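You operate a simulated robot arm through the tools that you are given. There is no shell and no other tool.

You run a simulated robot arm. Do the job below in one go: nothing can be reset, and whatever is moved stays where it is left.

JOB
Gauge tyres B, C and D and set the purple block on the one with least tread.
Fine: gauge back on its shelf. Set down upright: tread gauge.

Only the result counts: the job must be done as asked and must still hold three seconds after the hand-in. Knocking over, shifting, dropping, spilling or breaking anything else fails it.

ROBOT AND FRAMES
A 7-joint arm with a fingered hand, fixed in place. Base frame: the origin is on the floor under the middle of its stand, x ahead of it, y to its left, z up. Readings come in mm, degrees, newtons and seconds.
With the tool pointing down near the work surface it reaches from about 360 to 840 mm from the base axis. Its first joint turns from -115.0 to 115.0 degrees. Payload 5 kg.
Tool frame: the origin (TCP) lies between the finger pads and is the grasp point; the fingertips stand 32 mm ahead of it; z points along the fingers, y is the line along which they close. The gripper opens to 160 mm; its body begins 89 mm behind the TCP. The gripper is a hand of 4 fingers: y runs from the thumb to the fingers, the wrist lies at [0, 0, -267] in the tool frame, and closing takes about 1.5 s.
Orientation is that of the tool frame in the base frame, as a unit quaternion [w, x, y, z]. With the fingers straight down and closing along the base's y, the tool's x points along the base's -x, its y along +y and its z along -z.

CONTROLS
- The arm moves only by the tool arm_command. Its argument "motion" is a list that holds one entry, the list of rows, each a list of 7 numbers: the gripper command, from -1 (shut) to 1 (fully open), values between in proportion, then the shift along the tool's x, y, z in mm, then the turn, a rotation vector about the tool's x, y, z in degrees. In form: [[[jaw, x, y, z, wx, wy, wz], ...]]. A call has 1 to 20 rows; each row is the pose to reach, as a shift and turn from the pose commanded when the call began, along the tool's axes at that moment. Each row takes 0.2 s and may step no farther than 50 mm and 8.6 degrees from the row before; otherwise, or with a gripper value out of range, the whole call is refused. Where a pose cannot be reached the arm comes as near as it can. A force on the tool above 40 N (or 10 N above the force at the start of the call, whichever is more), or a blocked arm, ends the call early, and 0.2 s more pass. Each finger travels about 108 mm/s and halts on what it meets, pressing with about 33 N; the grip force reading is that of the motor and also rises with nothing between the fingers. The clock runs only during rows and for 0.2 s after the last one: add rows that repeat a pose to give the fingers time. The reply holds the time, the measured pose of the TCP, the force on the tool along the base axes, the opening and the grip force, in the units named above and with some noise, with the torque about the TCP (base axes, N m) and any sound that the robot's microphone picked up.
- Cameras (640 x 400 px; columns grow to the right, rows downward): "scene" is fixed at [398.4, 498.9, 1433.8]; the picture's right is [-1.00, -0.10, 0.00], its down [-0.09, 0.97, -0.21] and it looks along [0.02, -0.21, -0.98] (base axes); focal length 307 px, centre (320, 200). "wrist" rides on the gripper at [80, -4, -114] in the tool frame; the picture's right is [0.05, 1.00, 0.00], its down [-0.82, 0.04, -0.58] and it looks along [-0.58, 0.03, 0.82] (tool axes); focal length 265 px, centre (320, 200). There is no depth. A picture from a camera that has moved, and an enlarged one, comes with that camera's place and axes in the base frame and with its lens.
- grab_frame(camera): a new picture of that camera. The clock stands still meanwhile.
- move_column(by): slides the trunk up (or, below 0, down) by that many mm; the arm rides with it, the base frame stays. It gives what a move gives, with no picture.
- preshape(shape): the hand has 4 fingers and takes this shape, open, in about a second: jaw (thumb against the fingers, like two jaws); tri (thumb and two fingers); tip (a fingertip pinch); poke (one finger out to press); point (the index stretched); flat (the hand flat); cup (the hand cupped); fist (a fist). The gripper value then closes the fingers along that shape, each until it touches; the sizes above hold for jaw. It gives what a move gives, with no picture.
- inspect(camera, box): a new picture of the part [left, top, right, bottom] of that camera's present view, enlarged. The clock stands still meanwhile.
- hand_in(): hands the job in; it is judged then, once.

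Nothing tells you positions but the pictures and the camera data. Unless the task says otherwise, let go and move clear before handing in.

The tools are called after "Call:" as a command line: name --argument value ..., lists and objects as JSON in quotes. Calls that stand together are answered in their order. arm_command: Moves the arm, as the interface text tells. Its arguments: {"type":"object","properties":{"motion":{"type":"array","items":{"type":"array","items":{"type":"array","items":{"type":"number"}}}}},"required":["motion"]} The other tools are called the same way: move_column (by) moves the trunk up or down; preshape (shape) gives the hand a shape; grab_frame (camera) takes a picture; inspect (camera, box) takes an enlarged picture of a part of a camera's view; hand_in () hands the job in.

At the start:

```text
time_s: 0.0
tcp_pos: [235.0, 417.1, 1012.2]
ee_rot: [0.0, -0.002, 1.0, 0.0]
contact_force: [-0.9, -0.4, 0.7]
wrist_torque: [0.03, 0.03, 0.0]
finger_gap: 159.8
grasp_force: 0.1
shape: jaw
trunk travel left (down, up): [-725.0, 265.0]
```

scene: 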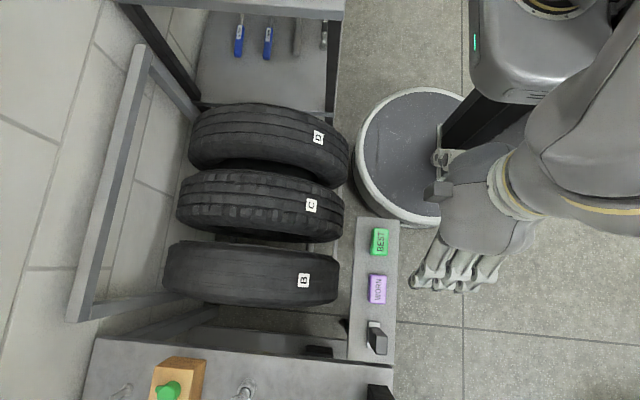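
wrist: 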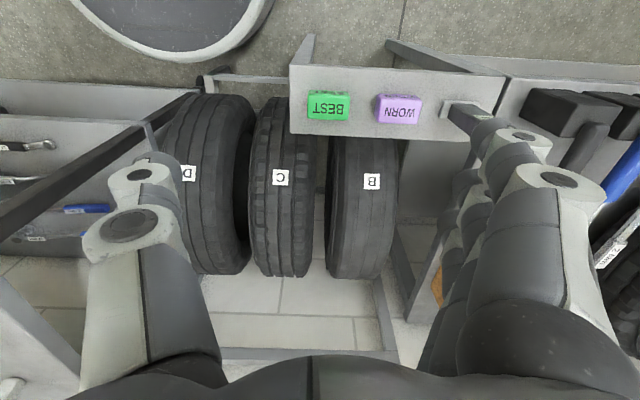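

I see three tyres (B, C, D) standing in a rack, a small shelf with a green block (BEST), a purple block (WORN) and probably the tread gauge beside them. I'll look closer before moving.

Call:
inspect --camera "scene" --box '[320, 200, 420, 400]'

Call:
inspect --camera "scene" --box '[150, 90, 360, 310]'

Call:
inspect --camera "wrist" --box '[280, 60, 520, 180]'

Call:
inspect --camera "wrist" --box '[150, 80, 420, 290]'

```text
2.00 times, centred on (370, 300) of scene
camera zoom: at [398.4, 498.9, 1433.8], right [-1.0, -0.1, 0.0], down [-0.09, 0.97, -0.21], along [0.02, -0.21, -0.98], focal length 613 px, centre (220, 0)
```

zoom: 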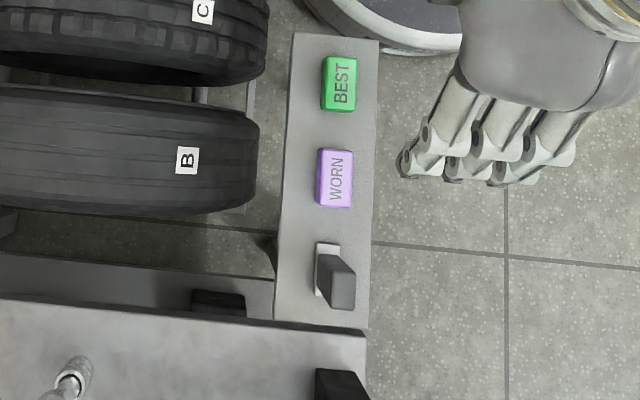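

```text
1.82 times, centred on (255, 200) of scene
camera zoom: at [398.4, 498.9, 1433.8], right [-1.0, -0.1, 0.0], down [-0.09, 0.97, -0.21], along [0.02, -0.21, -0.98], focal length 558 px, centre (438, 200)
```

zoom: 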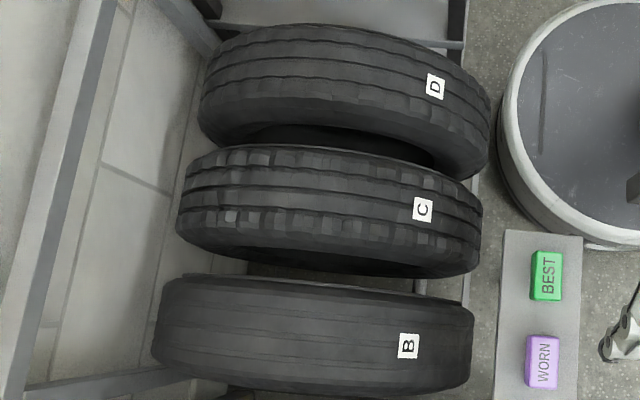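

```text
2.67 times, centred on (400, 120) of wrist
camera zoom: at [153.9, 412.9, 1126.5], right [-0.05, 1.0, 0.0], down [0.82, 0.04, 0.58], along [0.58, 0.03, -0.82], focal length 708 px, centre (107, 413)
```

zoom: 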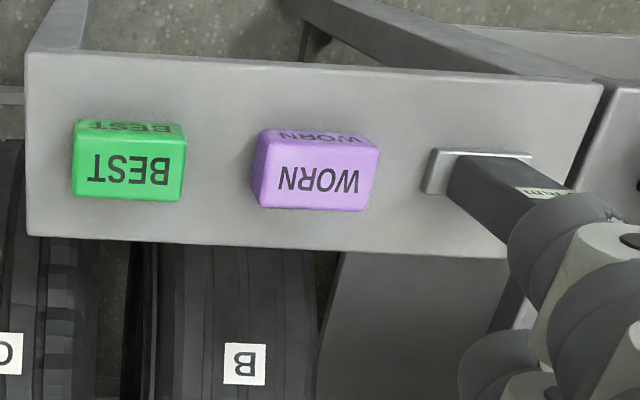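

```text
1.90 times, centred on (285, 185) of wrist
camera zoom: at [153.9, 412.9, 1126.5], right [-0.05, 1.0, 0.0], down [0.82, 0.04, 0.58], along [0.58, 0.03, -0.82], focal length 506 px, centre (387, 229)
```

zoom: 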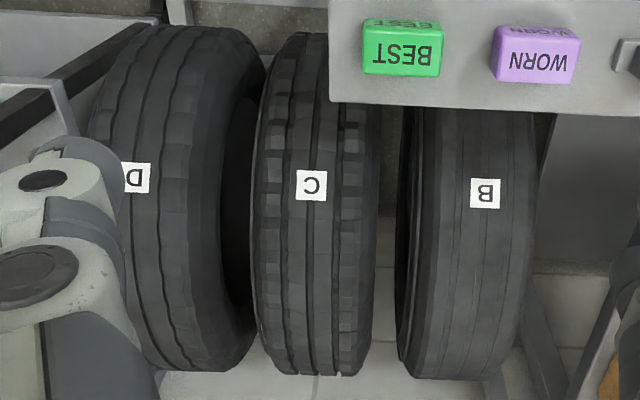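

Triangulating from both views: the tyre labels are at about x 435, z 652, with B at y 535, C at y 347 and D at y 158. The small shelf top is about z 700, with BEST at (267, 431), WORN at (268, 535) and the gauge at about (267, 634). I'll move sideways at this height to see the gauge better.

Call:
arm_command --motion '[[[1, 0, 40, 0, 0, 0, 0], [1, 0, 80, 0, 0, 0, 0], [1, 0, 120, 0, 0, 0, 0], [1, 0, 120, 0, 0, 0, 0]]]'

Call:
grab_frame --camera "wrist"

Call:
grab_frame --camera "scene"

```text
time_s: 1.0
tcp_pos: [236.8, 537.4, 1013.1]
ee_rot: [0.0, 0.0, 1.0, 0.0]
contact_force: [-0.2, 1.0, 0.1]
wrist_torque: [-0.01, -0.01, 0.0]
finger_gap: 160.1
grasp_force: 0.1
shape: jaw
trunk travel left (down, up): [-725.0, 265.0]
```

```text
taken
camera wrist: at [155.6, 533.8, 1126.9], right [-0.05, 1.0, 0.0], down [0.82, 0.04, 0.58], along [0.58, 0.03, -0.82], focal length 265 px, centre (320, 200)
```

wrist: 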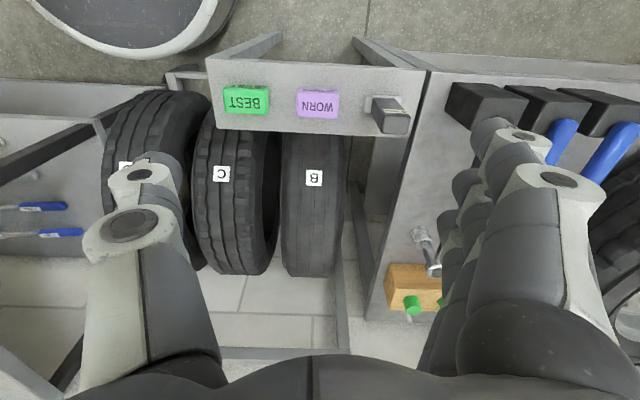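

```text
taken
```

scene: 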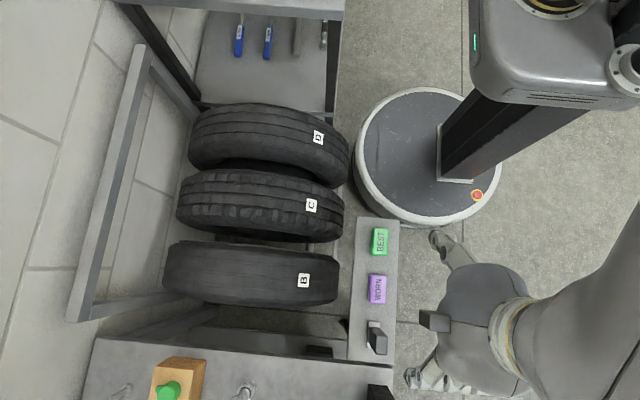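

The gauge is now clear of the fingers in the wrist view, so I'll zoom in on it and on the bench to its right.

Call:
inspect --camera "wrist" --box '[340, 70, 440, 150]'

Call:
inspect --camera "wrist" --box '[200, 130, 360, 290]'

Call:
inspect --camera "scene" --box '[330, 290, 430, 400]'

```text
5.00 times, centred on (390, 110) of wrist
camera zoom: at [155.6, 533.8, 1126.9], right [-0.05, 1.0, 0.0], down [0.82, 0.04, 0.58], along [0.58, 0.03, -0.82], focal length 1327 px, centre (-30, 650)
```

zoom: 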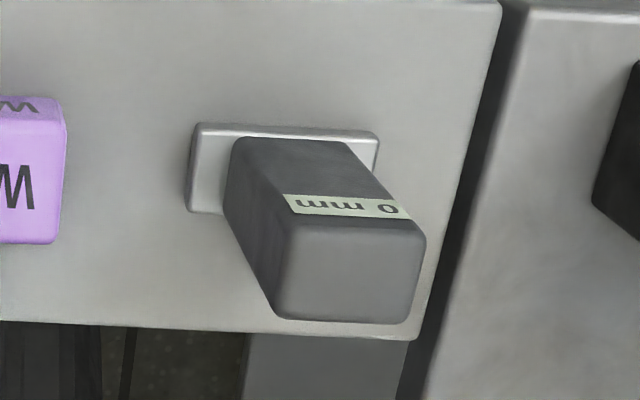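

```text
2.50 times, centred on (280, 210) of wrist
camera zoom: at [155.6, 533.8, 1126.9], right [-0.05, 1.0, 0.0], down [0.82, 0.04, 0.58], along [0.58, 0.03, -0.82], focal length 664 px, centre (420, 175)
```

zoom: 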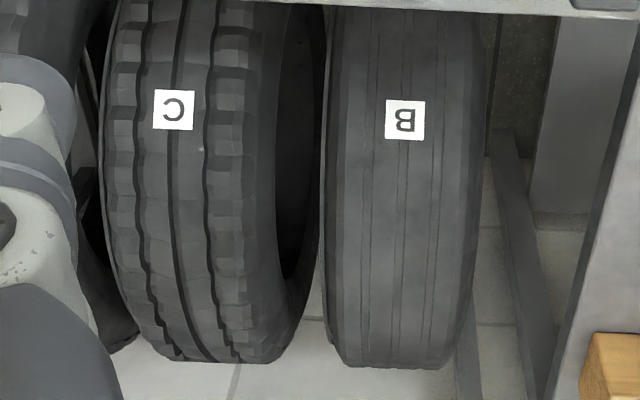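

```text
3.64 times, centred on (380, 345) of scene
camera zoom: at [398.4, 498.9, 1433.8], right [-1.0, -0.1, 0.0], down [-0.09, 0.97, -0.21], along [0.02, -0.21, -0.98], focal length 1115 px, centre (102, -327)
```

zoom: 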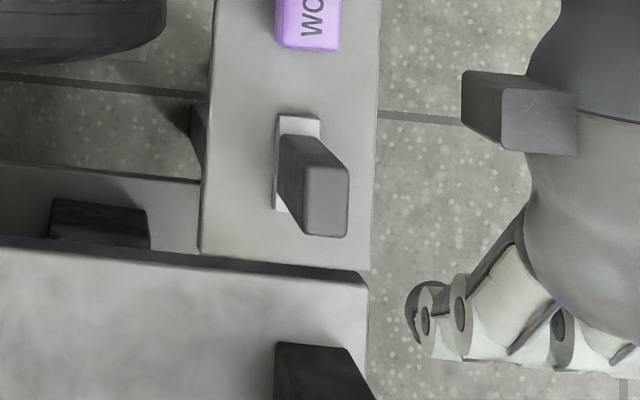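

The gauge reads "0 mm" on its robot-facing (-x) side. It stands on a foot of about 55 x 27 mm at about (267, 636), with the body about 35 mm wide in y and its top near z 798. I'll check the black things on the bench next to it before I go down.

Call:
inspect --camera "wrist" --box '[420, 50, 640, 190]'

Call:
inspect --camera "scene" --box '[60, 300, 420, 400]'

```text
2.86 times, centred on (530, 120) of wrist
camera zoom: at [155.6, 533.8, 1126.9], right [-0.05, 1.0, 0.0], down [0.82, 0.04, 0.58], along [0.58, 0.03, -0.82], focal length 758 px, centre (-280, 429)
```

zoom: 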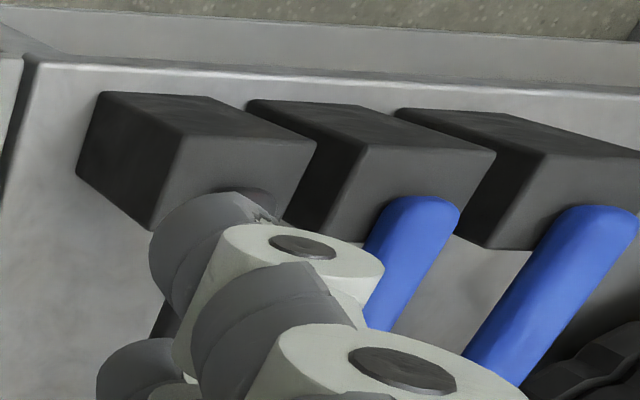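

```text
1.78 times, centred on (240, 350) of scene
camera zoom: at [398.4, 498.9, 1433.8], right [-1.0, -0.1, 0.0], down [-0.09, 0.97, -0.21], along [0.02, -0.21, -0.98], focal length 545 px, centre (462, -67)
```

zoom: 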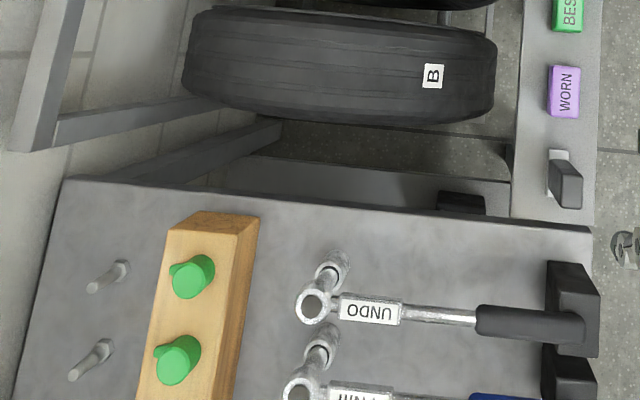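

The black cradles hold torque wrenches on the bench from y 736 and up to about z 790, so a narrow hand opening will clear them. I'll move over the gauge, narrow the hand to about 64 mm and come down partway.

Call:
arm_command --motion '[[[0.4, -15, 49, 0, 0, 0, 0], [-0.2, -30, 98.6, 0, 0, 0, 0], [-0.2, -30, 98.6, 0, 0, 0, 0], [-0.2, -30, 98.6, 0, 0, 0, 0], [-0.2, -30, 98.6, 0, 0, 0, 0], [-0.2, -30, 98.6, 40, 0, 0, 0], [-0.2, -30, 98.6, 80, 0, 0, 0], [-0.2, -30, 98.6, 110, 0, 0, 0], [-0.2, -30, 98.6, 110, 0, 0, 0]]]'

Call:
grab_frame --camera "wrist"

Call:
grab_frame --camera "scene"

```text
refused: row 1 steps farther than a row can; nothing moved
```

```text
taken
camera wrist: at [155.6, 533.8, 1126.9], right [-0.05, 1.0, 0.0], down [0.82, 0.04, 0.58], along [0.58, 0.03, -0.82], focal length 265 px, centre (320, 200)
```

wrist: 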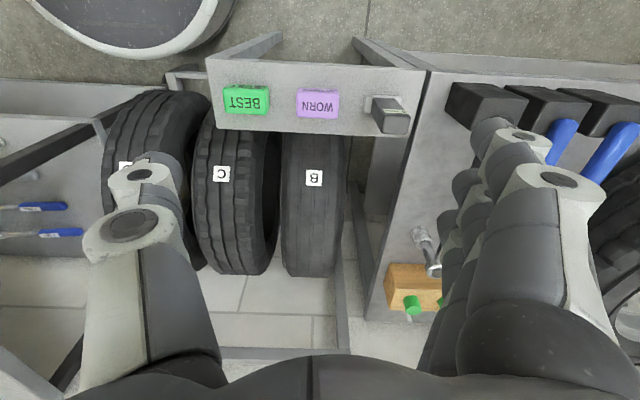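

```text
taken
```

scene: 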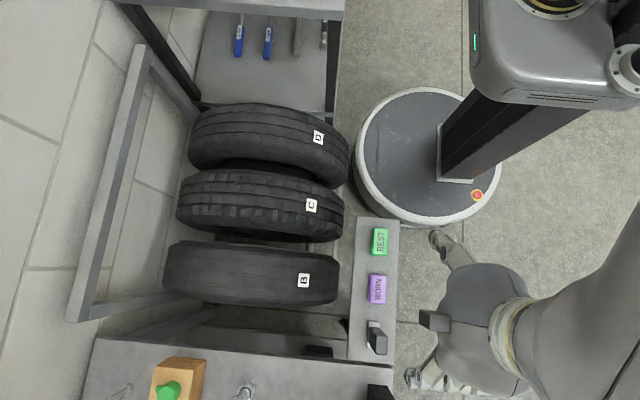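

The first step was just over the 50 mm limit and nothing moved. I'll repeat the approach with smaller steps.

Call:
arm_command --motion '[[[0.4, -10, 33, 0, 0, 0, 0], [0, -20, 66, 0, 0, 0, 0], [-0.2, -30, 98.6, 0, 0, 0, 0], [-0.2, -30, 98.6, 0, 0, 0, 0], [-0.2, -30, 98.6, 0, 0, 0, 0], [-0.2, -30, 98.6, 0, 0, 0, 0], [-0.2, -30, 98.6, 40, 0, 0, 0], [-0.2, -30, 98.6, 80, 0, 0, 0], [-0.2, -30, 98.6, 110, 0, 0, 0], [-0.2, -30, 98.6, 110, 0, 0, 0]]]'

Call:
grab_frame --camera "wrist"

Call:
grab_frame --camera "scene"

```text
time_s: 3.2
tcp_pos: [263.5, 634.8, 901.9]
ee_rot: [0.001, -0.001, 1.0, 0.0]
contact_force: [-0.3, 1.0, 0.5]
wrist_torque: [0.02, 0.02, 0.02]
finger_gap: 64.4
grasp_force: 0.2
shape: jaw
trunk travel left (down, up): [-725.0, 265.0]
```

```text
taken
camera wrist: at [183.9, 631.9, 1016.0], right [-0.05, 1.0, 0.0], down [0.82, 0.04, 0.58], along [0.58, 0.03, -0.82], focal length 265 px, centre (320, 200)
```

wrist: 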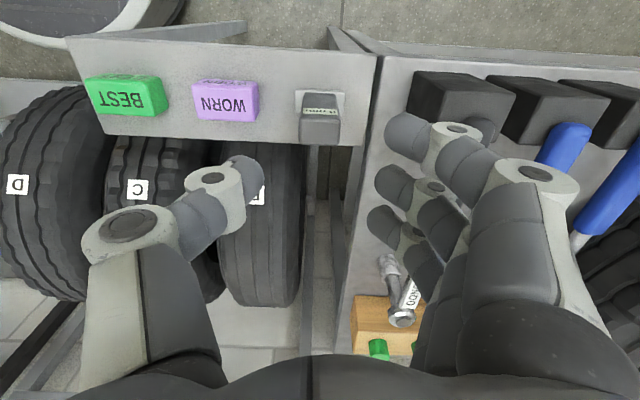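

```text
taken
```

scene: 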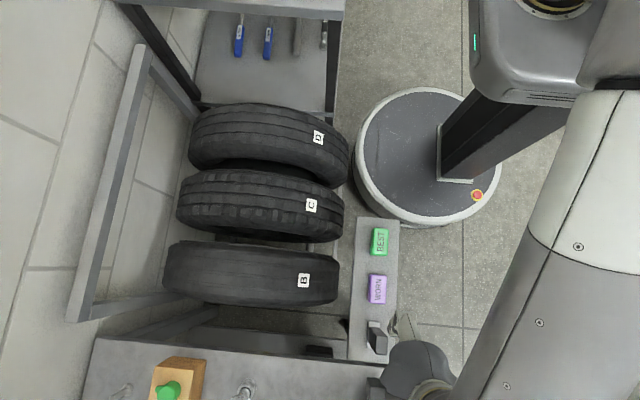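

The fingers straddle the gauge line. I'll zoom in to refine the gauge position before lowering.

Call:
inspect --camera "wrist" --box '[270, 70, 370, 150]'

Call:
inspect --camera "scene" --box '[340, 290, 440, 400]'

```text
5.00 times, centred on (320, 110) of wrist
camera zoom: at [183.9, 631.9, 1016.0], right [-0.05, 1.0, 0.0], down [0.82, 0.04, 0.58], along [0.58, 0.03, -0.82], focal length 1327 px, centre (320, 650)
```

zoom: 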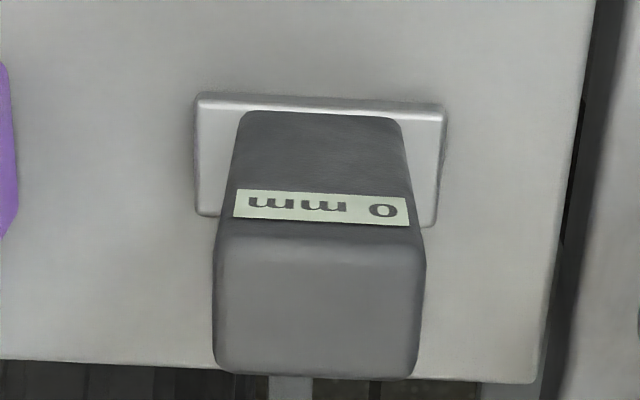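

```text
3.64 times, centred on (390, 345) of scene
camera zoom: at [398.4, 498.9, 1433.8], right [-1.0, -0.1, 0.0], down [-0.09, 0.97, -0.21], along [0.02, -0.21, -0.98], focal length 1115 px, centre (66, -327)
```

zoom: 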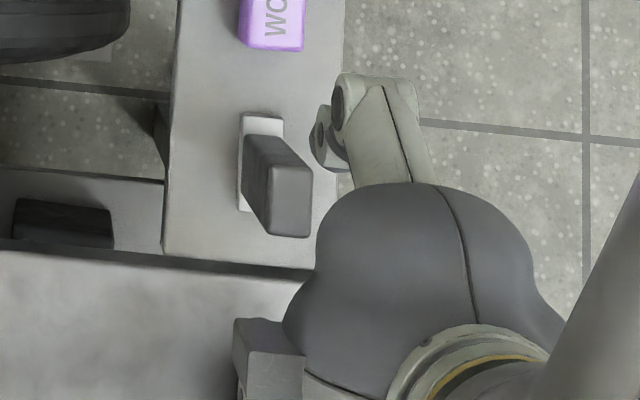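

The refined gauge centre is (267, 636), with its top at z 797 and display at about z 776. I'll go down to TCP z 760 with the fingers still open and check.

Call:
arm_command --motion '[[[-0.2, -3.5, 1.2, 30, 0, 0, 0], [-0.2, -3.5, 1.2, 60, 0, 0, 0], [-0.2, -3.5, 1.2, 90, 0, 0, 0], [-0.2, -3.5, 1.2, 115, 0, 0, 0], [-0.2, -3.5, 1.2, 130, 0, 0, 0], [-0.2, -3.5, 1.2, 142, 0, 0, 0], [-0.2, -3.5, 1.2, 142, 0, 0, 0]]]'

Call:
grab_frame --camera "wrist"

Call:
grab_frame --camera "scene"

```text
time_s: 4.8
tcp_pos: [267.4, 636.4, 759.3]
ee_rot: [-0.001, 0.0, 1.0, -0.001]
contact_force: [1.1, -0.3, 0.4]
wrist_torque: [0.02, 0.0, 0.04]
finger_gap: 64.6
grasp_force: 0.0
shape: jaw
trunk travel left (down, up): [-725.0, 265.0]
```

```text
taken
camera wrist: at [187.0, 633.1, 872.9], right [-0.05, 1.0, 0.0], down [0.82, 0.04, 0.58], along [0.58, 0.03, -0.82], focal length 265 px, centre (320, 200)
```

wrist: 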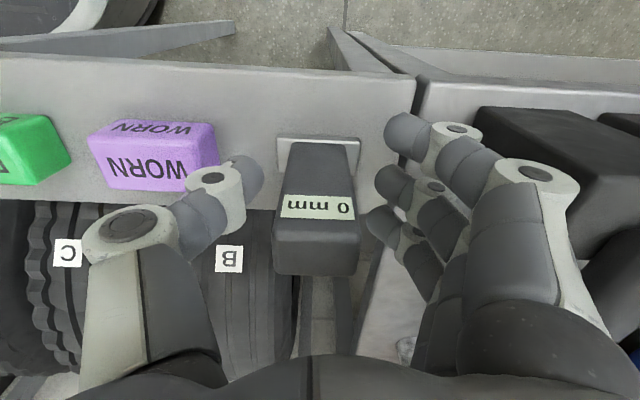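

```text
taken
```

scene: 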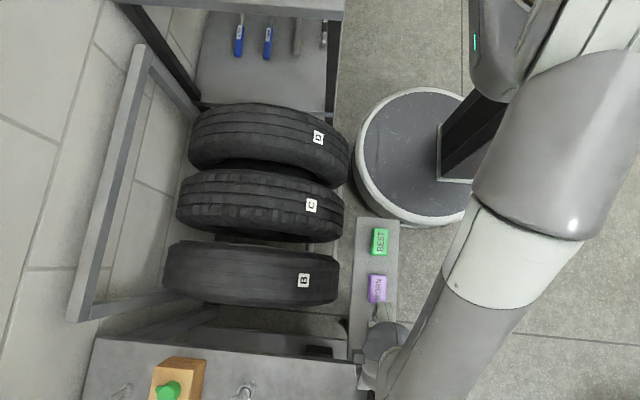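

The gauge is centred between the thumb and fingers, so I'll close on it.

Call:
arm_command --motion '[[[-0.5, 0, 0, 0, 0, 0, 0], [-0.7, 0, 0, 0, 0, 0, 0], [-1, 0, 0, 0, 0, 0, 0], [-1, 0, 0, 0, 0, 0, 0], [-1, 0, 0, 0, 0, 0, 0], [-1, 0, 0, 0, 0, 0, 0]]]'

Call:
grab_frame --camera "wrist"

```text
time_s: 6.2
tcp_pos: [268.4, 636.4, 759.5]
ee_rot: [0.0, -0.001, 1.0, 0.001]
contact_force: [0.2, -2.5, 10.6]
wrist_torque: [0.21, -0.04, 0.01]
finger_gap: 12.1
grasp_force: 33.3
shape: jaw
trunk travel left (down, up): [-725.0, 265.0]
```

```text
taken
camera wrist: at [187.0, 632.7, 874.1], right [-0.05, 1.0, 0.0], down [0.81, 0.04, 0.58], along [0.58, 0.03, -0.82], focal length 265 px, centre (320, 200)
```

wrist: 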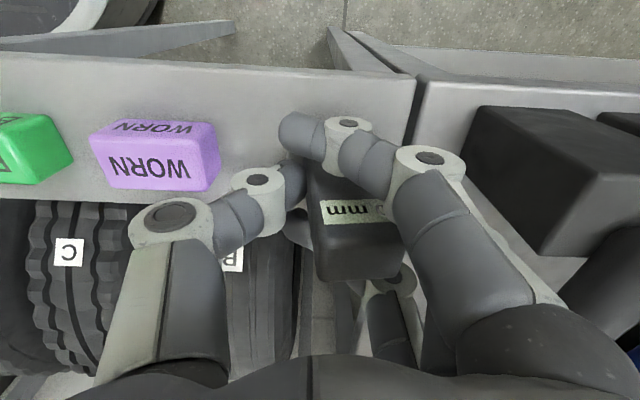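

The outer fingers went past the narrow gauge, and it looks tilted. I'll look closer before opening again.

Call:
inspect --camera "wrist" --box '[220, 80, 460, 300]'

Call:
inspect --camera "scene" --box '[320, 260, 440, 400]'

```text
1.82 times, centred on (340, 190) of wrist
camera zoom: at [187.0, 632.7, 874.1], right [-0.05, 1.0, 0.0], down [0.81, 0.04, 0.58], along [0.58, 0.03, -0.82], focal length 483 px, centre (284, 218)
```

zoom: 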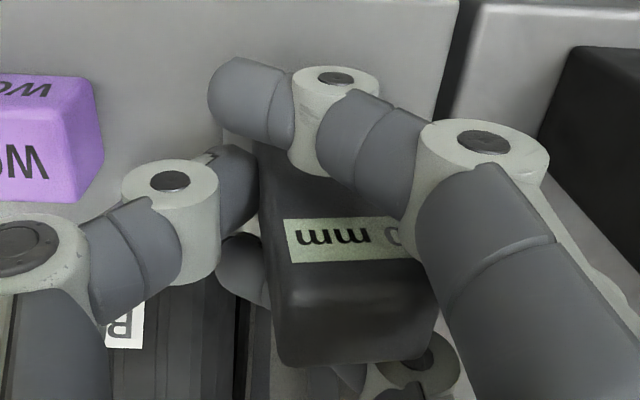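

```text
2.86 times, centred on (380, 330) of scene
camera zoom: at [398.4, 498.9, 1433.8], right [-1.0, -0.1, 0.0], down [-0.09, 0.97, -0.21], along [0.02, -0.21, -0.98], focal length 876 px, centre (149, -171)
```

zoom: 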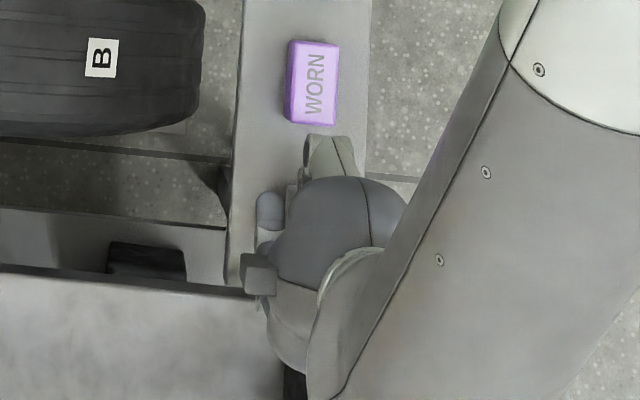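

The gauge is held by only the thumb and middle finger and is tilted. I'll open slowly so it settles back onto its foot.

Call:
arm_command --motion '[[[-0.8, 0, 0, 0, 0, 0, 0], [-0.7, 0, 0, 0, 0, 0, 0], [-0.62, 0, 0, 0, 0, 0, 0], [-0.56, 0, 0, 0, 0, 0, 0], [-0.5, 0, 0, 0, 0, 0, 0], [-0.45, 0, 0, 0, 0, 0, 0], [-0.4, 0, 0, 0, 0, 0, 0], [-0.3, 0, 0, 0, 0, 0, 0], [-0.2, 0, 0, 0, 0, 0, 0], [-0.1, 0, 0, 0, 0, 0, 0], [-0.1, 0, 0, 0, 0, 0, 0]]]'

Call:
grab_frame --camera "wrist"

```text
time_s: 8.6
tcp_pos: [267.7, 636.3, 759.3]
ee_rot: [0.0, -0.002, 1.0, 0.0]
contact_force: [0.7, 0.6, 0.0]
wrist_torque: [0.03, -0.03, -0.01]
finger_gap: 71.3
grasp_force: 0.1
shape: jaw
trunk travel left (down, up): [-725.0, 265.0]
```

```text
taken
camera wrist: at [187.0, 633.0, 873.0], right [-0.05, 1.0, 0.0], down [0.82, 0.04, 0.58], along [0.58, 0.03, -0.82], focal length 265 px, centre (320, 200)
```

wrist: 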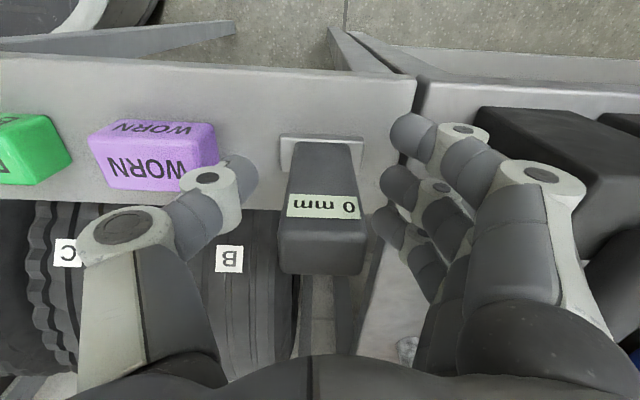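

The gauge is upright again and has hardly moved. The three fingers are spaced about 32 mm apart, too wide for its 22 mm thickness, so I'll go up and try a pinch shape.

Call:
arm_command --motion '[[[0.0, 0, 0, -30, 0, 0, 0], [0.0, 0, 0, -75, 0, 0, 0], [0.0, 0, 0, -120, 0, 0, 0], [0.0, 0, 0, -165, 0, 0, 0], [0.0, 0, 0, -165, 0, 0, 0]]]'

Call:
preshape --shape "tip"

Call:
grab_frame --camera "wrist"

Call:
preshape --shape "tri"

Call:
grab_frame --camera "wrist"

```text
time_s: 9.8
tcp_pos: [267.7, 637.9, 923.8]
ee_rot: [0.001, -0.001, 1.0, -0.001]
contact_force: [-0.4, 0.9, -0.4]
wrist_torque: [0.0, 0.0, 0.0]
finger_gap: 79.2
grasp_force: 0.0
shape: jaw
trunk travel left (down, up): [-725.0, 265.0]
```

```text
time_s: 10.7
tcp_pos: [268.9, 637.3, 924.6]
ee_rot: [0.0, -0.001, 1.0, 0.0]
contact_force: [-0.6, 0.2, -0.3]
wrist_torque: [-0.02, 0.01, 0.03]
finger_gap: 159.9
grasp_force: 0.1
shape: tip
trunk travel left (down, up): [-725.0, 265.0]
```

```text
taken
camera wrist: at [187.5, 633.6, 1038.1], right [-0.05, 1.0, 0.0], down [0.82, 0.04, 0.58], along [0.58, 0.03, -0.82], focal length 265 px, centre (320, 200)
```

wrist: 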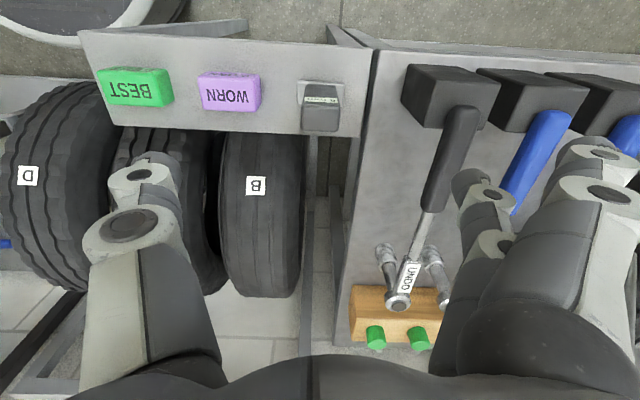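

```text
time_s: 11.6
tcp_pos: [268.3, 636.7, 923.4]
ee_rot: [0.001, 0.0, 1.0, 0.001]
contact_force: [-0.6, 0.2, 0.5]
wrist_torque: [0.01, -0.03, 0.0]
finger_gap: 160.0
grasp_force: 0.0
shape: tri
trunk travel left (down, up): [-725.0, 265.0]
```

```text
taken
camera wrist: at [187.5, 633.6, 1038.1], right [-0.05, 1.0, 0.0], down [0.82, 0.04, 0.58], along [0.58, 0.03, -0.82], focal length 265 px, centre (320, 200)
```

wrist: 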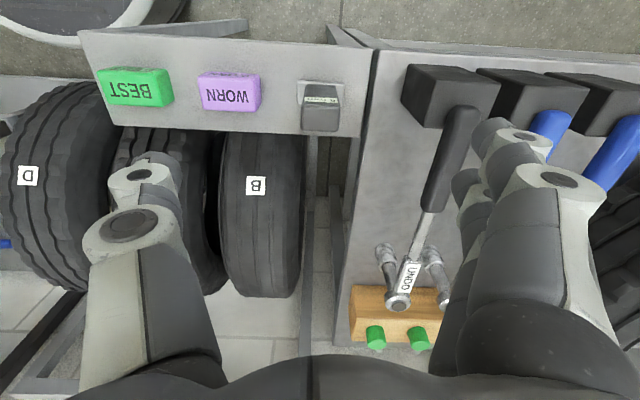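

"Tip" pulls the outer fingers away, leaving thumb against middle finger. I'll choose it and look at its geometry at a 40 mm gap in the air.

Call:
preshape --shape "tip"

Call:
arm_command --motion '[[[-0.5, 0, 0, 0, 0, 0, 0], [-0.5, 0, 0, 0, 0, 0, 0], [-0.5, 0, 0, 0, 0, 0, 0], [-0.5, 0, 0, 0, 0, 0, 0], [-0.5, 0, 0, 0, 0, 0, 0], [-0.5, 0, 0, 0, 0, 0, 0]]]'

Call:
grab_frame --camera "wrist"

Call:
grab_frame --camera "scene"

```text
time_s: 12.5
tcp_pos: [268.1, 636.1, 923.7]
ee_rot: [0.0, -0.001, 1.0, 0.0]
contact_force: [-0.4, 0.0, 0.6]
wrist_torque: [-0.02, 0.02, -0.02]
finger_gap: 159.9
grasp_force: 0.1
shape: tip
trunk travel left (down, up): [-725.0, 265.0]
```

```text
time_s: 13.9
tcp_pos: [269.2, 636.3, 923.9]
ee_rot: [0.001, -0.001, 1.0, 0.0]
contact_force: [-1.1, 0.1, 0.0]
wrist_torque: [-0.01, -0.02, 0.0]
finger_gap: 40.6
grasp_force: 0.1
shape: tip
trunk travel left (down, up): [-725.0, 265.0]
```

```text
taken
camera wrist: at [187.5, 633.6, 1038.2], right [-0.05, 1.0, 0.0], down [0.82, 0.04, 0.58], along [0.58, 0.03, -0.82], focal length 265 px, centre (320, 200)
```

wrist: 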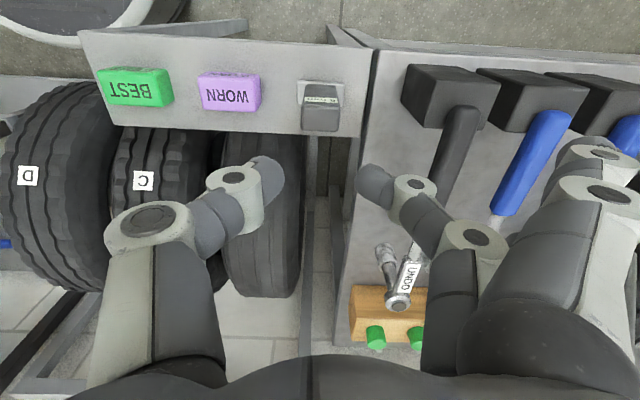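

```text
taken
```

scene: 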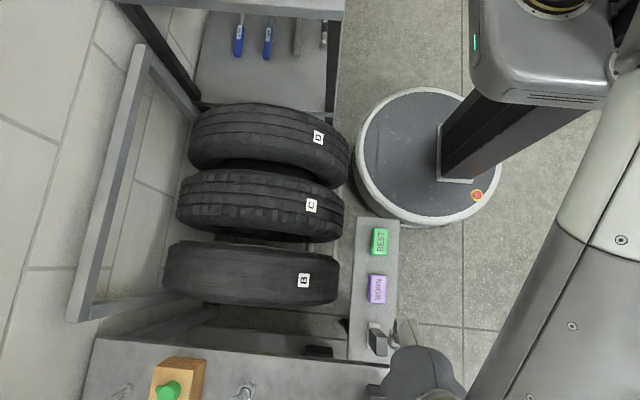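

The pinch shape swings the spare fingers out to where the wrench cradle stands. A better plan is to go back to jaw and approach horizontally from the robot side with the camera above, so all three fingers stack up along the gauge's height. First I'll measure the gauge and WORN block again from here.

Call:
inspect --camera "wrist" --box '[180, 40, 360, 150]'

Call:
preshape --shape "jaw"

```text
3.56 times, centred on (270, 95) of wrist
camera zoom: at [187.5, 633.6, 1038.2], right [-0.05, 1.0, 0.0], down [0.82, 0.04, 0.58], along [0.58, 0.03, -0.82], focal length 944 px, centre (498, 573)
```

zoom: 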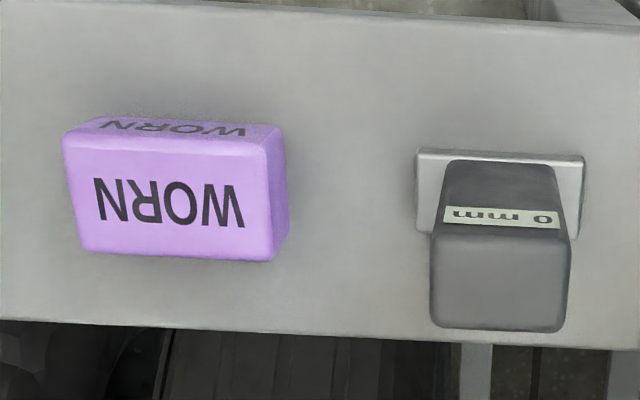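

```text
time_s: 14.8
tcp_pos: [269.4, 637.1, 923.7]
ee_rot: [0.0, -0.001, 1.0, 0.0]
contact_force: [0.0, 0.1, -0.8]
wrist_torque: [0.0, 0.01, 0.0]
finger_gap: 159.7
grasp_force: 0.1
shape: jaw
trunk travel left (down, up): [-725.0, 265.0]
```

The gauge is now centred at about (267, 638). I'll rise a little, then start the turn to the horizontal camera-above orientation, checking halfway.

Call:
arm_command --motion '[[[0.5, 5, -9, -38, 0, 0, 0], [0, 9, -17, -76, 0, 0, 0], [0, 9, -17, -76, -5.786, 0, 5.786], [0, 9, -17, -76, -11.57, 0, 11.57], [0, 9, -17, -76, -17.36, 0, 17.36], [0, 9, -17, -76, -23.14, 0, 23.14], [0, 9, -17, -76, -28.93, 0, 28.93], [0, 9, -17, -76, -34.72, 0, 34.72], [0, 9, -17, -76, -40.5, 0, 40.5], [0, 9, -17, -76, -46.29, 0, 46.29], [0, 9, -17, -76, -52.07, 0, 52.07], [0, 9, -17, -76, -57.86, 0, 57.86], [0, 9, -17, -76, -63.64, 0, 63.64], [0, 9, -17, -76, -63.64, 0, 63.64]]]'

Call:
grab_frame --camera "scene"

Call:
grab_frame --camera "wrist"

```text
time_s: 18.0
tcp_pos: [309.4, 600.9, 999.5]
ee_rot: [0.022, 0.527, 0.687, 0.499]
contact_force: [0.6, 0.0, -0.5]
wrist_torque: [0.03, -0.02, 0.02]
finger_gap: 79.8
grasp_force: 0.1
shape: jaw
trunk travel left (down, up): [-725.0, 265.0]
stopped in row 14: the arm was blocked; the commanded pose is now the measured one
```

```text
taken
```

scene: 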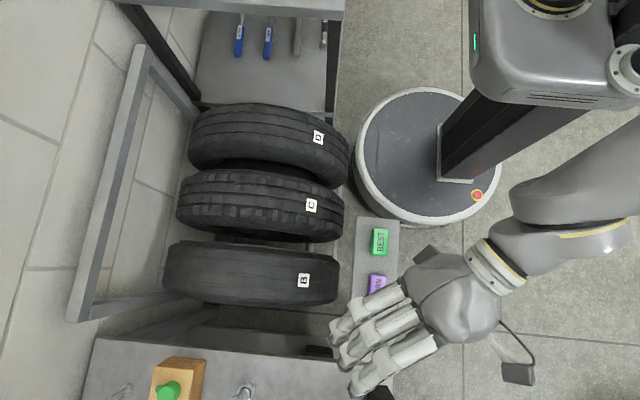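

```text
taken
camera wrist: at [207.7, 585.2, 1094.3], right [0.68, -0.02, 0.73], down [0.07, -0.99, -0.09], along [0.73, 0.11, -0.67], focal length 265 px, centre (320, 200)
```

wrist: 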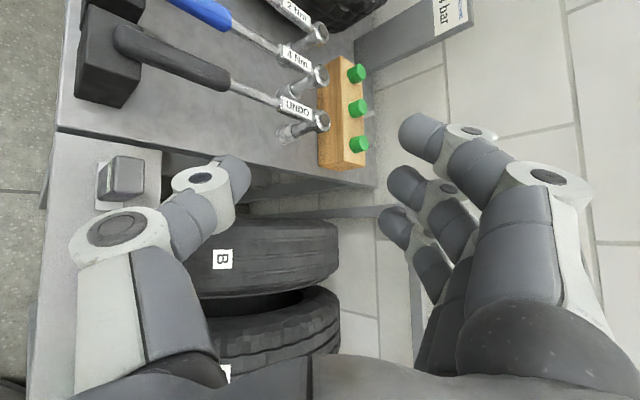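

The arm hit a joint limit on that roll direction. The other horizontal orientation (camera below, hand pointing forward and 10° down) should be reachable without the big roll and also keeps the fingers clear. I'll rotate to that.

Call:
arm_command --motion '[[[0, 3.13, -2.94, -1.44, 0.524, -4.095, -6.868], [0, 6.26, -5.88, -2.88, 1.048, -8.19, -13.736], [0, 9.39, -8.82, -4.32, 1.572, -12.285, -20.604], [0, 12.52, -11.76, -5.76, 2.096, -16.38, -27.472], [0, 15.65, -14.7, -7.2, 2.62, -20.475, -34.34], [0, 18.78, -17.64, -8.64, 3.144, -24.57, -41.208], [0, 21.91, -20.58, -10.08, 3.668, -28.665, -48.076], [0, 25.04, -23.52, -11.52, 4.192, -32.76, -54.944], [0, 28.17, -26.46, -12.96, 4.716, -36.855, -61.812], [0, 31.3, -29.4, -14.4, 5.24, -40.95, -68.68], [0, 34.43, -32.34, -15.84, 5.764, -45.045, -75.548], [0, 37.56, -35.28, -17.28, 6.288, -49.14, -82.416], [0, 40.69, -38.22, -18.72, 6.812, -53.235, -89.284], [0, 43.82, -41.16, -20.16, 7.336, -57.33, -96.152], [0, 43.82, -41.16, -20.16, 7.336, -57.33, -96.152]]]'

Call:
grab_frame --camera "scene"

Call:
grab_frame --camera "wrist"

```text
time_s: 21.2
tcp_pos: [247.7, 621.5, 1002.6]
ee_rot: [0.63, 0.019, 0.777, 0.002]
contact_force: [-0.3, -0.1, -0.2]
wrist_torque: [-0.01, 0.01, 0.0]
finger_gap: 80.1
grasp_force: 0.0
shape: jaw
trunk travel left (down, up): [-725.0, 265.0]
```

```text
taken
```

scene: 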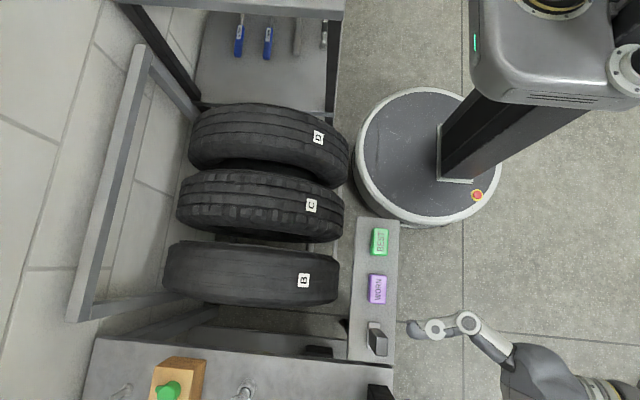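

```text
taken
camera wrist: at [119.4, 623.0, 947.8], right [0.01, 1.0, -0.02], down [-0.4, 0.03, 0.92], along [0.92, 0.0, 0.4], focal length 265 px, centre (320, 200)
```

wrist: 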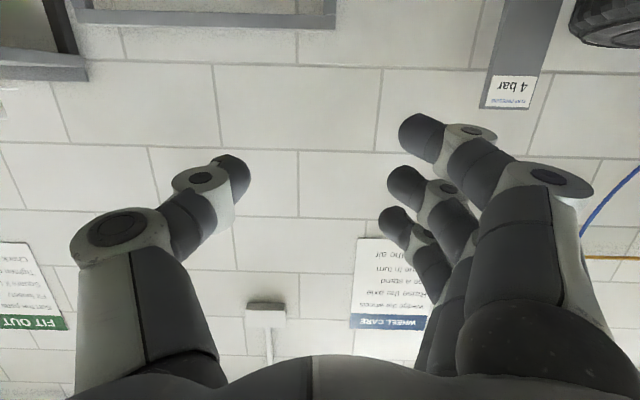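

Reached: the hand now points forward with the camera below. I'll back off in x, lower to gauge mid-height in front of the shelf and square up the orientation.

Call:
arm_command --motion '[[[-0.1, 6.93, 4.7, -32, -0.41, -0.66, -0.6], [-0.25, 13.86, 9.4, -64, -0.82, -1.31, -1.21], [-0.25, 20.8, 14.1, -96, -1.23, -1.97, -1.81], [-0.25, 60.7, 13.0, -87.5, -1.23, -1.97, -1.81], [-0.25, 100.5, 11.9, -79.0, -1.23, -1.97, -1.81], [-0.25, 140.4, 10.8, -70.6, -1.23, -1.97, -1.81], [-0.25, 180.3, 9.7, -62.1, -1.23, -1.97, -1.81], [-0.25, 220.1, 8.6, -53.6, -1.23, -1.97, -1.81], [-0.25, 260.0, 7.5, -45.1, -1.23, -1.97, -1.81], [-0.25, 260.0, 7.5, -45.1, -1.23, -1.97, -1.81]]]'

Call:
grab_frame --camera "wrist"

Call:
grab_frame --camera "scene"

```text
time_s: 23.4
tcp_pos: [150.1, 639.5, 757.0]
ee_rot: [0.644, 0.0, 0.765, 0.0]
contact_force: [-0.5, 0.3, 0.5]
wrist_torque: [-0.05, -0.02, -0.02]
finger_gap: 60.5
grasp_force: 0.0
shape: jaw
trunk travel left (down, up): [-725.0, 265.0]
```

```text
taken
camera wrist: at [24.0, 635.9, 698.7], right [-0.01, 1.0, -0.05], down [-0.43, 0.04, 0.9], along [0.9, 0.03, 0.43], focal length 265 px, centre (320, 200)
```

wrist: 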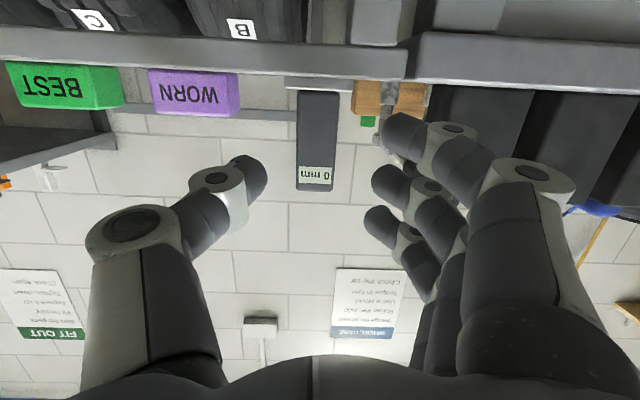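

```text
taken
```

scene: 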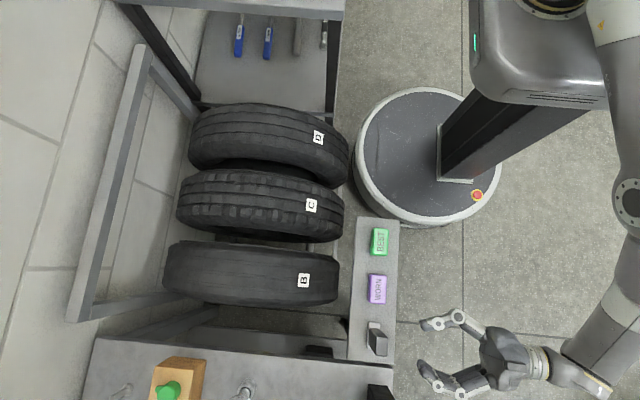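

The hand is squared up in front of the gauge. I'll take a quick zoom of the gauge and the wall poster, which may carry instructions.

Call:
inspect --camera "wrist" --box '[270, 60, 370, 200]'

Call:
inspect --camera "wrist" --box '[325, 262, 415, 345]'

Call:
inspect --camera "wrist" --box '[0, 262, 95, 345]'

```text
2.86 times, centred on (320, 130) of wrist
camera zoom: at [24.0, 635.9, 698.7], right [-0.01, 1.0, -0.05], down [-0.43, 0.04, 0.9], along [0.9, 0.03, 0.43], focal length 758 px, centre (320, 400)
```

zoom: 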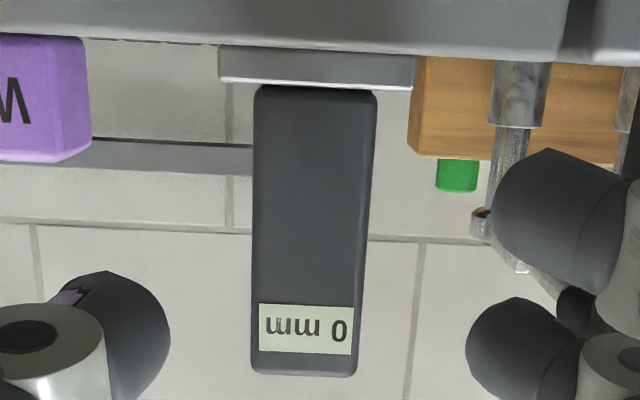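

```text
4.82 times, centred on (370, 304) of wrist
camera zoom: at [24.0, 635.9, 698.7], right [-0.01, 1.0, -0.05], down [-0.43, 0.04, 0.9], along [0.9, 0.03, 0.43], focal length 1279 px, centre (79, -299)
```

zoom: 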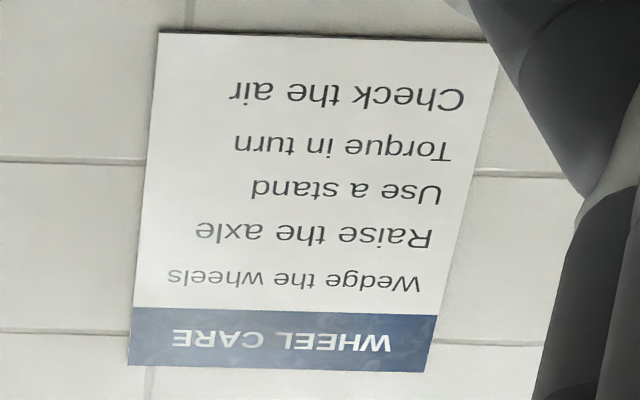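

```text
4.82 times, centred on (48, 304) of wrist
camera zoom: at [24.0, 635.9, 698.7], right [-0.01, 1.0, -0.05], down [-0.43, 0.04, 0.9], along [0.9, 0.03, 0.43], focal length 1279 px, centre (1633, -299)
```

zoom: 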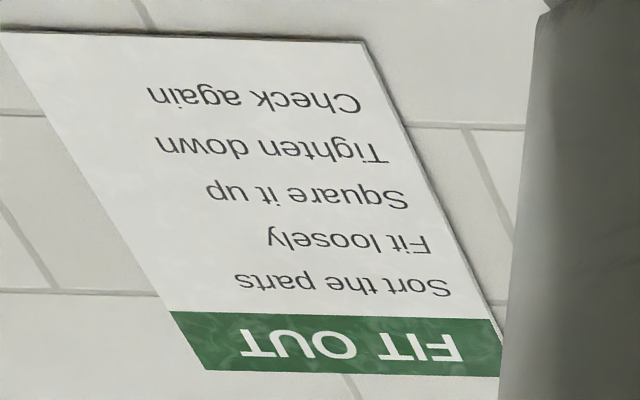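

The gauge measures as centre y 637.6, foot 700–709 and body up to z 798. I'll slide forward to TCP (252, 637.6, 761) with the fingers straddling it.

Call:
arm_command --motion '[[[-0.25, -4.3, -1, 20, 0, 0, 0], [-0.25, -8.5, -2, 40, 0, 0, 0], [-0.25, -12.8, -2, 60, 0, 0, 0], [-0.25, -17.0, -2, 80, 0, 0, 0], [-0.25, -21.3, -2, 99.8, 0, 0, 0], [-0.25, -21.3, -2, 99.8, 0, 0, 0]]]'

Call:
grab_frame --camera "wrist"

Call:
inspect --camera "scene" --box '[330, 290, 450, 400]'

```text
time_s: 24.8
tcp_pos: [255.0, 634.9, 762.3]
ee_rot: [0.643, -0.001, 0.766, 0.001]
contact_force: [0.0, -0.3, 0.0]
wrist_torque: [-0.05, -0.02, 0.03]
finger_gap: 60.6
grasp_force: 0.0
shape: jaw
trunk travel left (down, up): [-725.0, 265.0]
```

```text
taken
camera wrist: at [127.8, 631.9, 702.4], right [-0.01, 1.0, -0.05], down [-0.43, 0.04, 0.9], along [0.9, 0.03, 0.43], focal length 265 px, centre (320, 200)
```

wrist: 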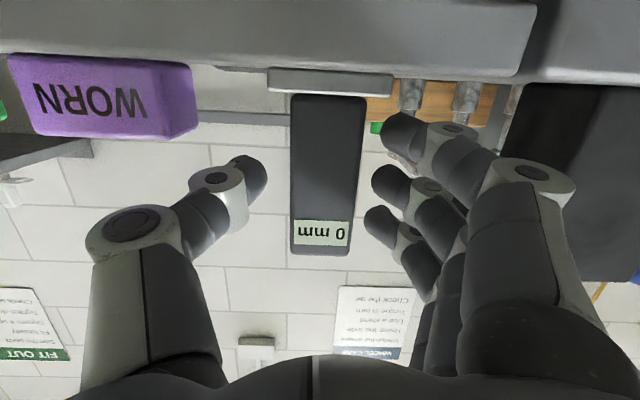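

```text
3.64 times, centred on (390, 345) of scene
camera zoom: at [398.4, 498.9, 1433.8], right [-1.0, -0.1, 0.0], down [-0.09, 0.97, -0.21], along [0.02, -0.21, -0.98], focal length 1115 px, centre (66, -327)
```

zoom: 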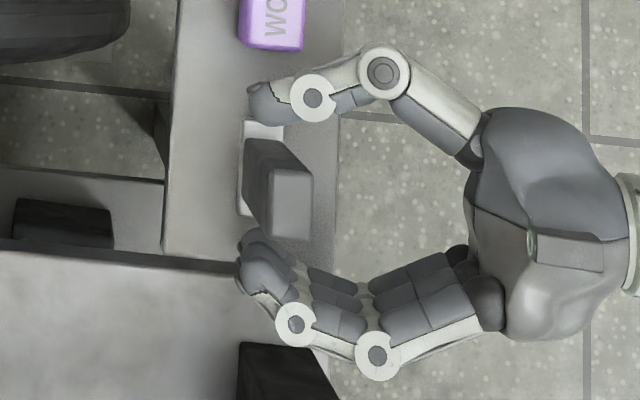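

I'm about 2–3 mm off-centre in y. I'll nudge the hand by +2.4 mm, then close in gentle steps.

Call:
arm_command --motion '[[[-0.25, 0, 2.4, 0, 0, 0, 0], [-0.35, 0, 2.4, 0, 0, 0, 0], [-0.4, 0, 2.4, 0, 0, 0, 0], [-0.45, 0, 2.4, 0, 0, 0, 0], [-0.5, 0, 2.4, 0, 0, 0, 0], [-0.5, 0, 2.4, 0, 0, 0, 0]]]'

Call:
grab_frame --camera "wrist"

Call:
inspect --camera "scene" --box '[330, 290, 450, 400]'

```text
time_s: 26.2
tcp_pos: [252.7, 637.5, 760.9]
ee_rot: [0.644, -0.001, 0.765, 0.001]
contact_force: [0.0, 0.5, -1.1]
wrist_torque: [0.0, 0.0, 0.0]
finger_gap: 40.5
grasp_force: 0.0
shape: jaw
trunk travel left (down, up): [-725.0, 265.0]
```

```text
taken
camera wrist: at [127.2, 634.6, 702.5], right [-0.01, 1.0, -0.05], down [-0.43, 0.04, 0.9], along [0.9, 0.03, 0.43], focal length 265 px, centre (320, 200)
```

wrist: 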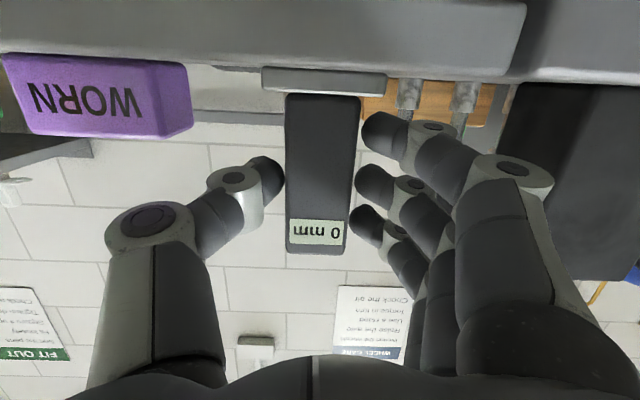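

```text
3.64 times, centred on (390, 345) of scene
camera zoom: at [398.4, 498.9, 1433.8], right [-1.0, -0.1, 0.0], down [-0.09, 0.97, -0.21], along [0.02, -0.21, -0.98], focal length 1115 px, centre (66, -327)
```

zoom: 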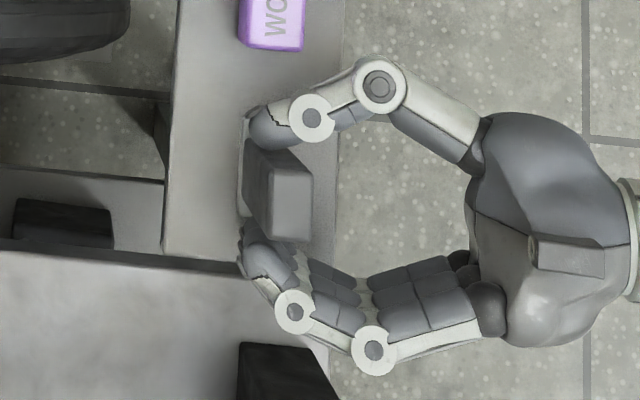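

All three fingers and the thumb are right beside the gauge. Now I'll close firmly.

Call:
arm_command --motion '[[[-0.54, 0, 0, 0, 0, 0, 0], [-0.58, 0, 0, 0, 0, 0, 0], [-0.62, 0, 0, 0, 0, 0, 0], [-0.7, 0, 0, 0, 0, 0, 0], [-0.85, 0, 0, 0, 0, 0, 0], [-1, 0, 0, 0, 0, 0, 0], [-1, 0, 0, 0, 0, 0, 0], [-1, 0, 0, 0, 0, 0, 0]]]'

Call:
grab_frame --camera "wrist"

Call:
inspect --camera "scene" --box '[330, 290, 450, 400]'

```text
time_s: 28.0
tcp_pos: [252.0, 638.6, 761.4]
ee_rot: [0.643, -0.001, 0.766, 0.001]
contact_force: [0.7, 0.2, 0.8]
wrist_torque: [0.0, 0.0, -0.03]
finger_gap: 30.1
grasp_force: 32.9
shape: jaw
trunk travel left (down, up): [-725.0, 265.0]
```

```text
taken
camera wrist: at [127.3, 634.6, 702.5], right [-0.01, 1.0, -0.05], down [-0.43, 0.04, 0.9], along [0.9, 0.03, 0.43], focal length 265 px, centre (320, 200)
```

wrist: 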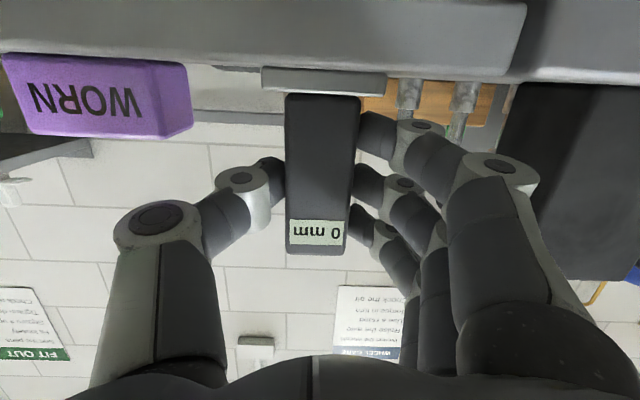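

```text
3.64 times, centred on (390, 345) of scene
camera zoom: at [398.4, 498.9, 1433.8], right [-1.0, -0.1, 0.0], down [-0.09, 0.97, -0.21], along [0.02, -0.21, -0.98], focal length 1115 px, centre (66, -327)
```

zoom: 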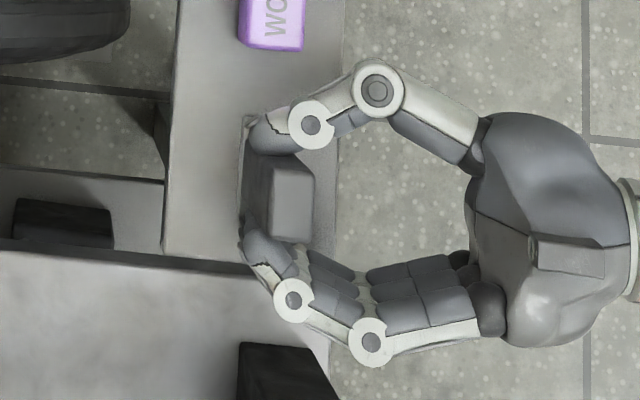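

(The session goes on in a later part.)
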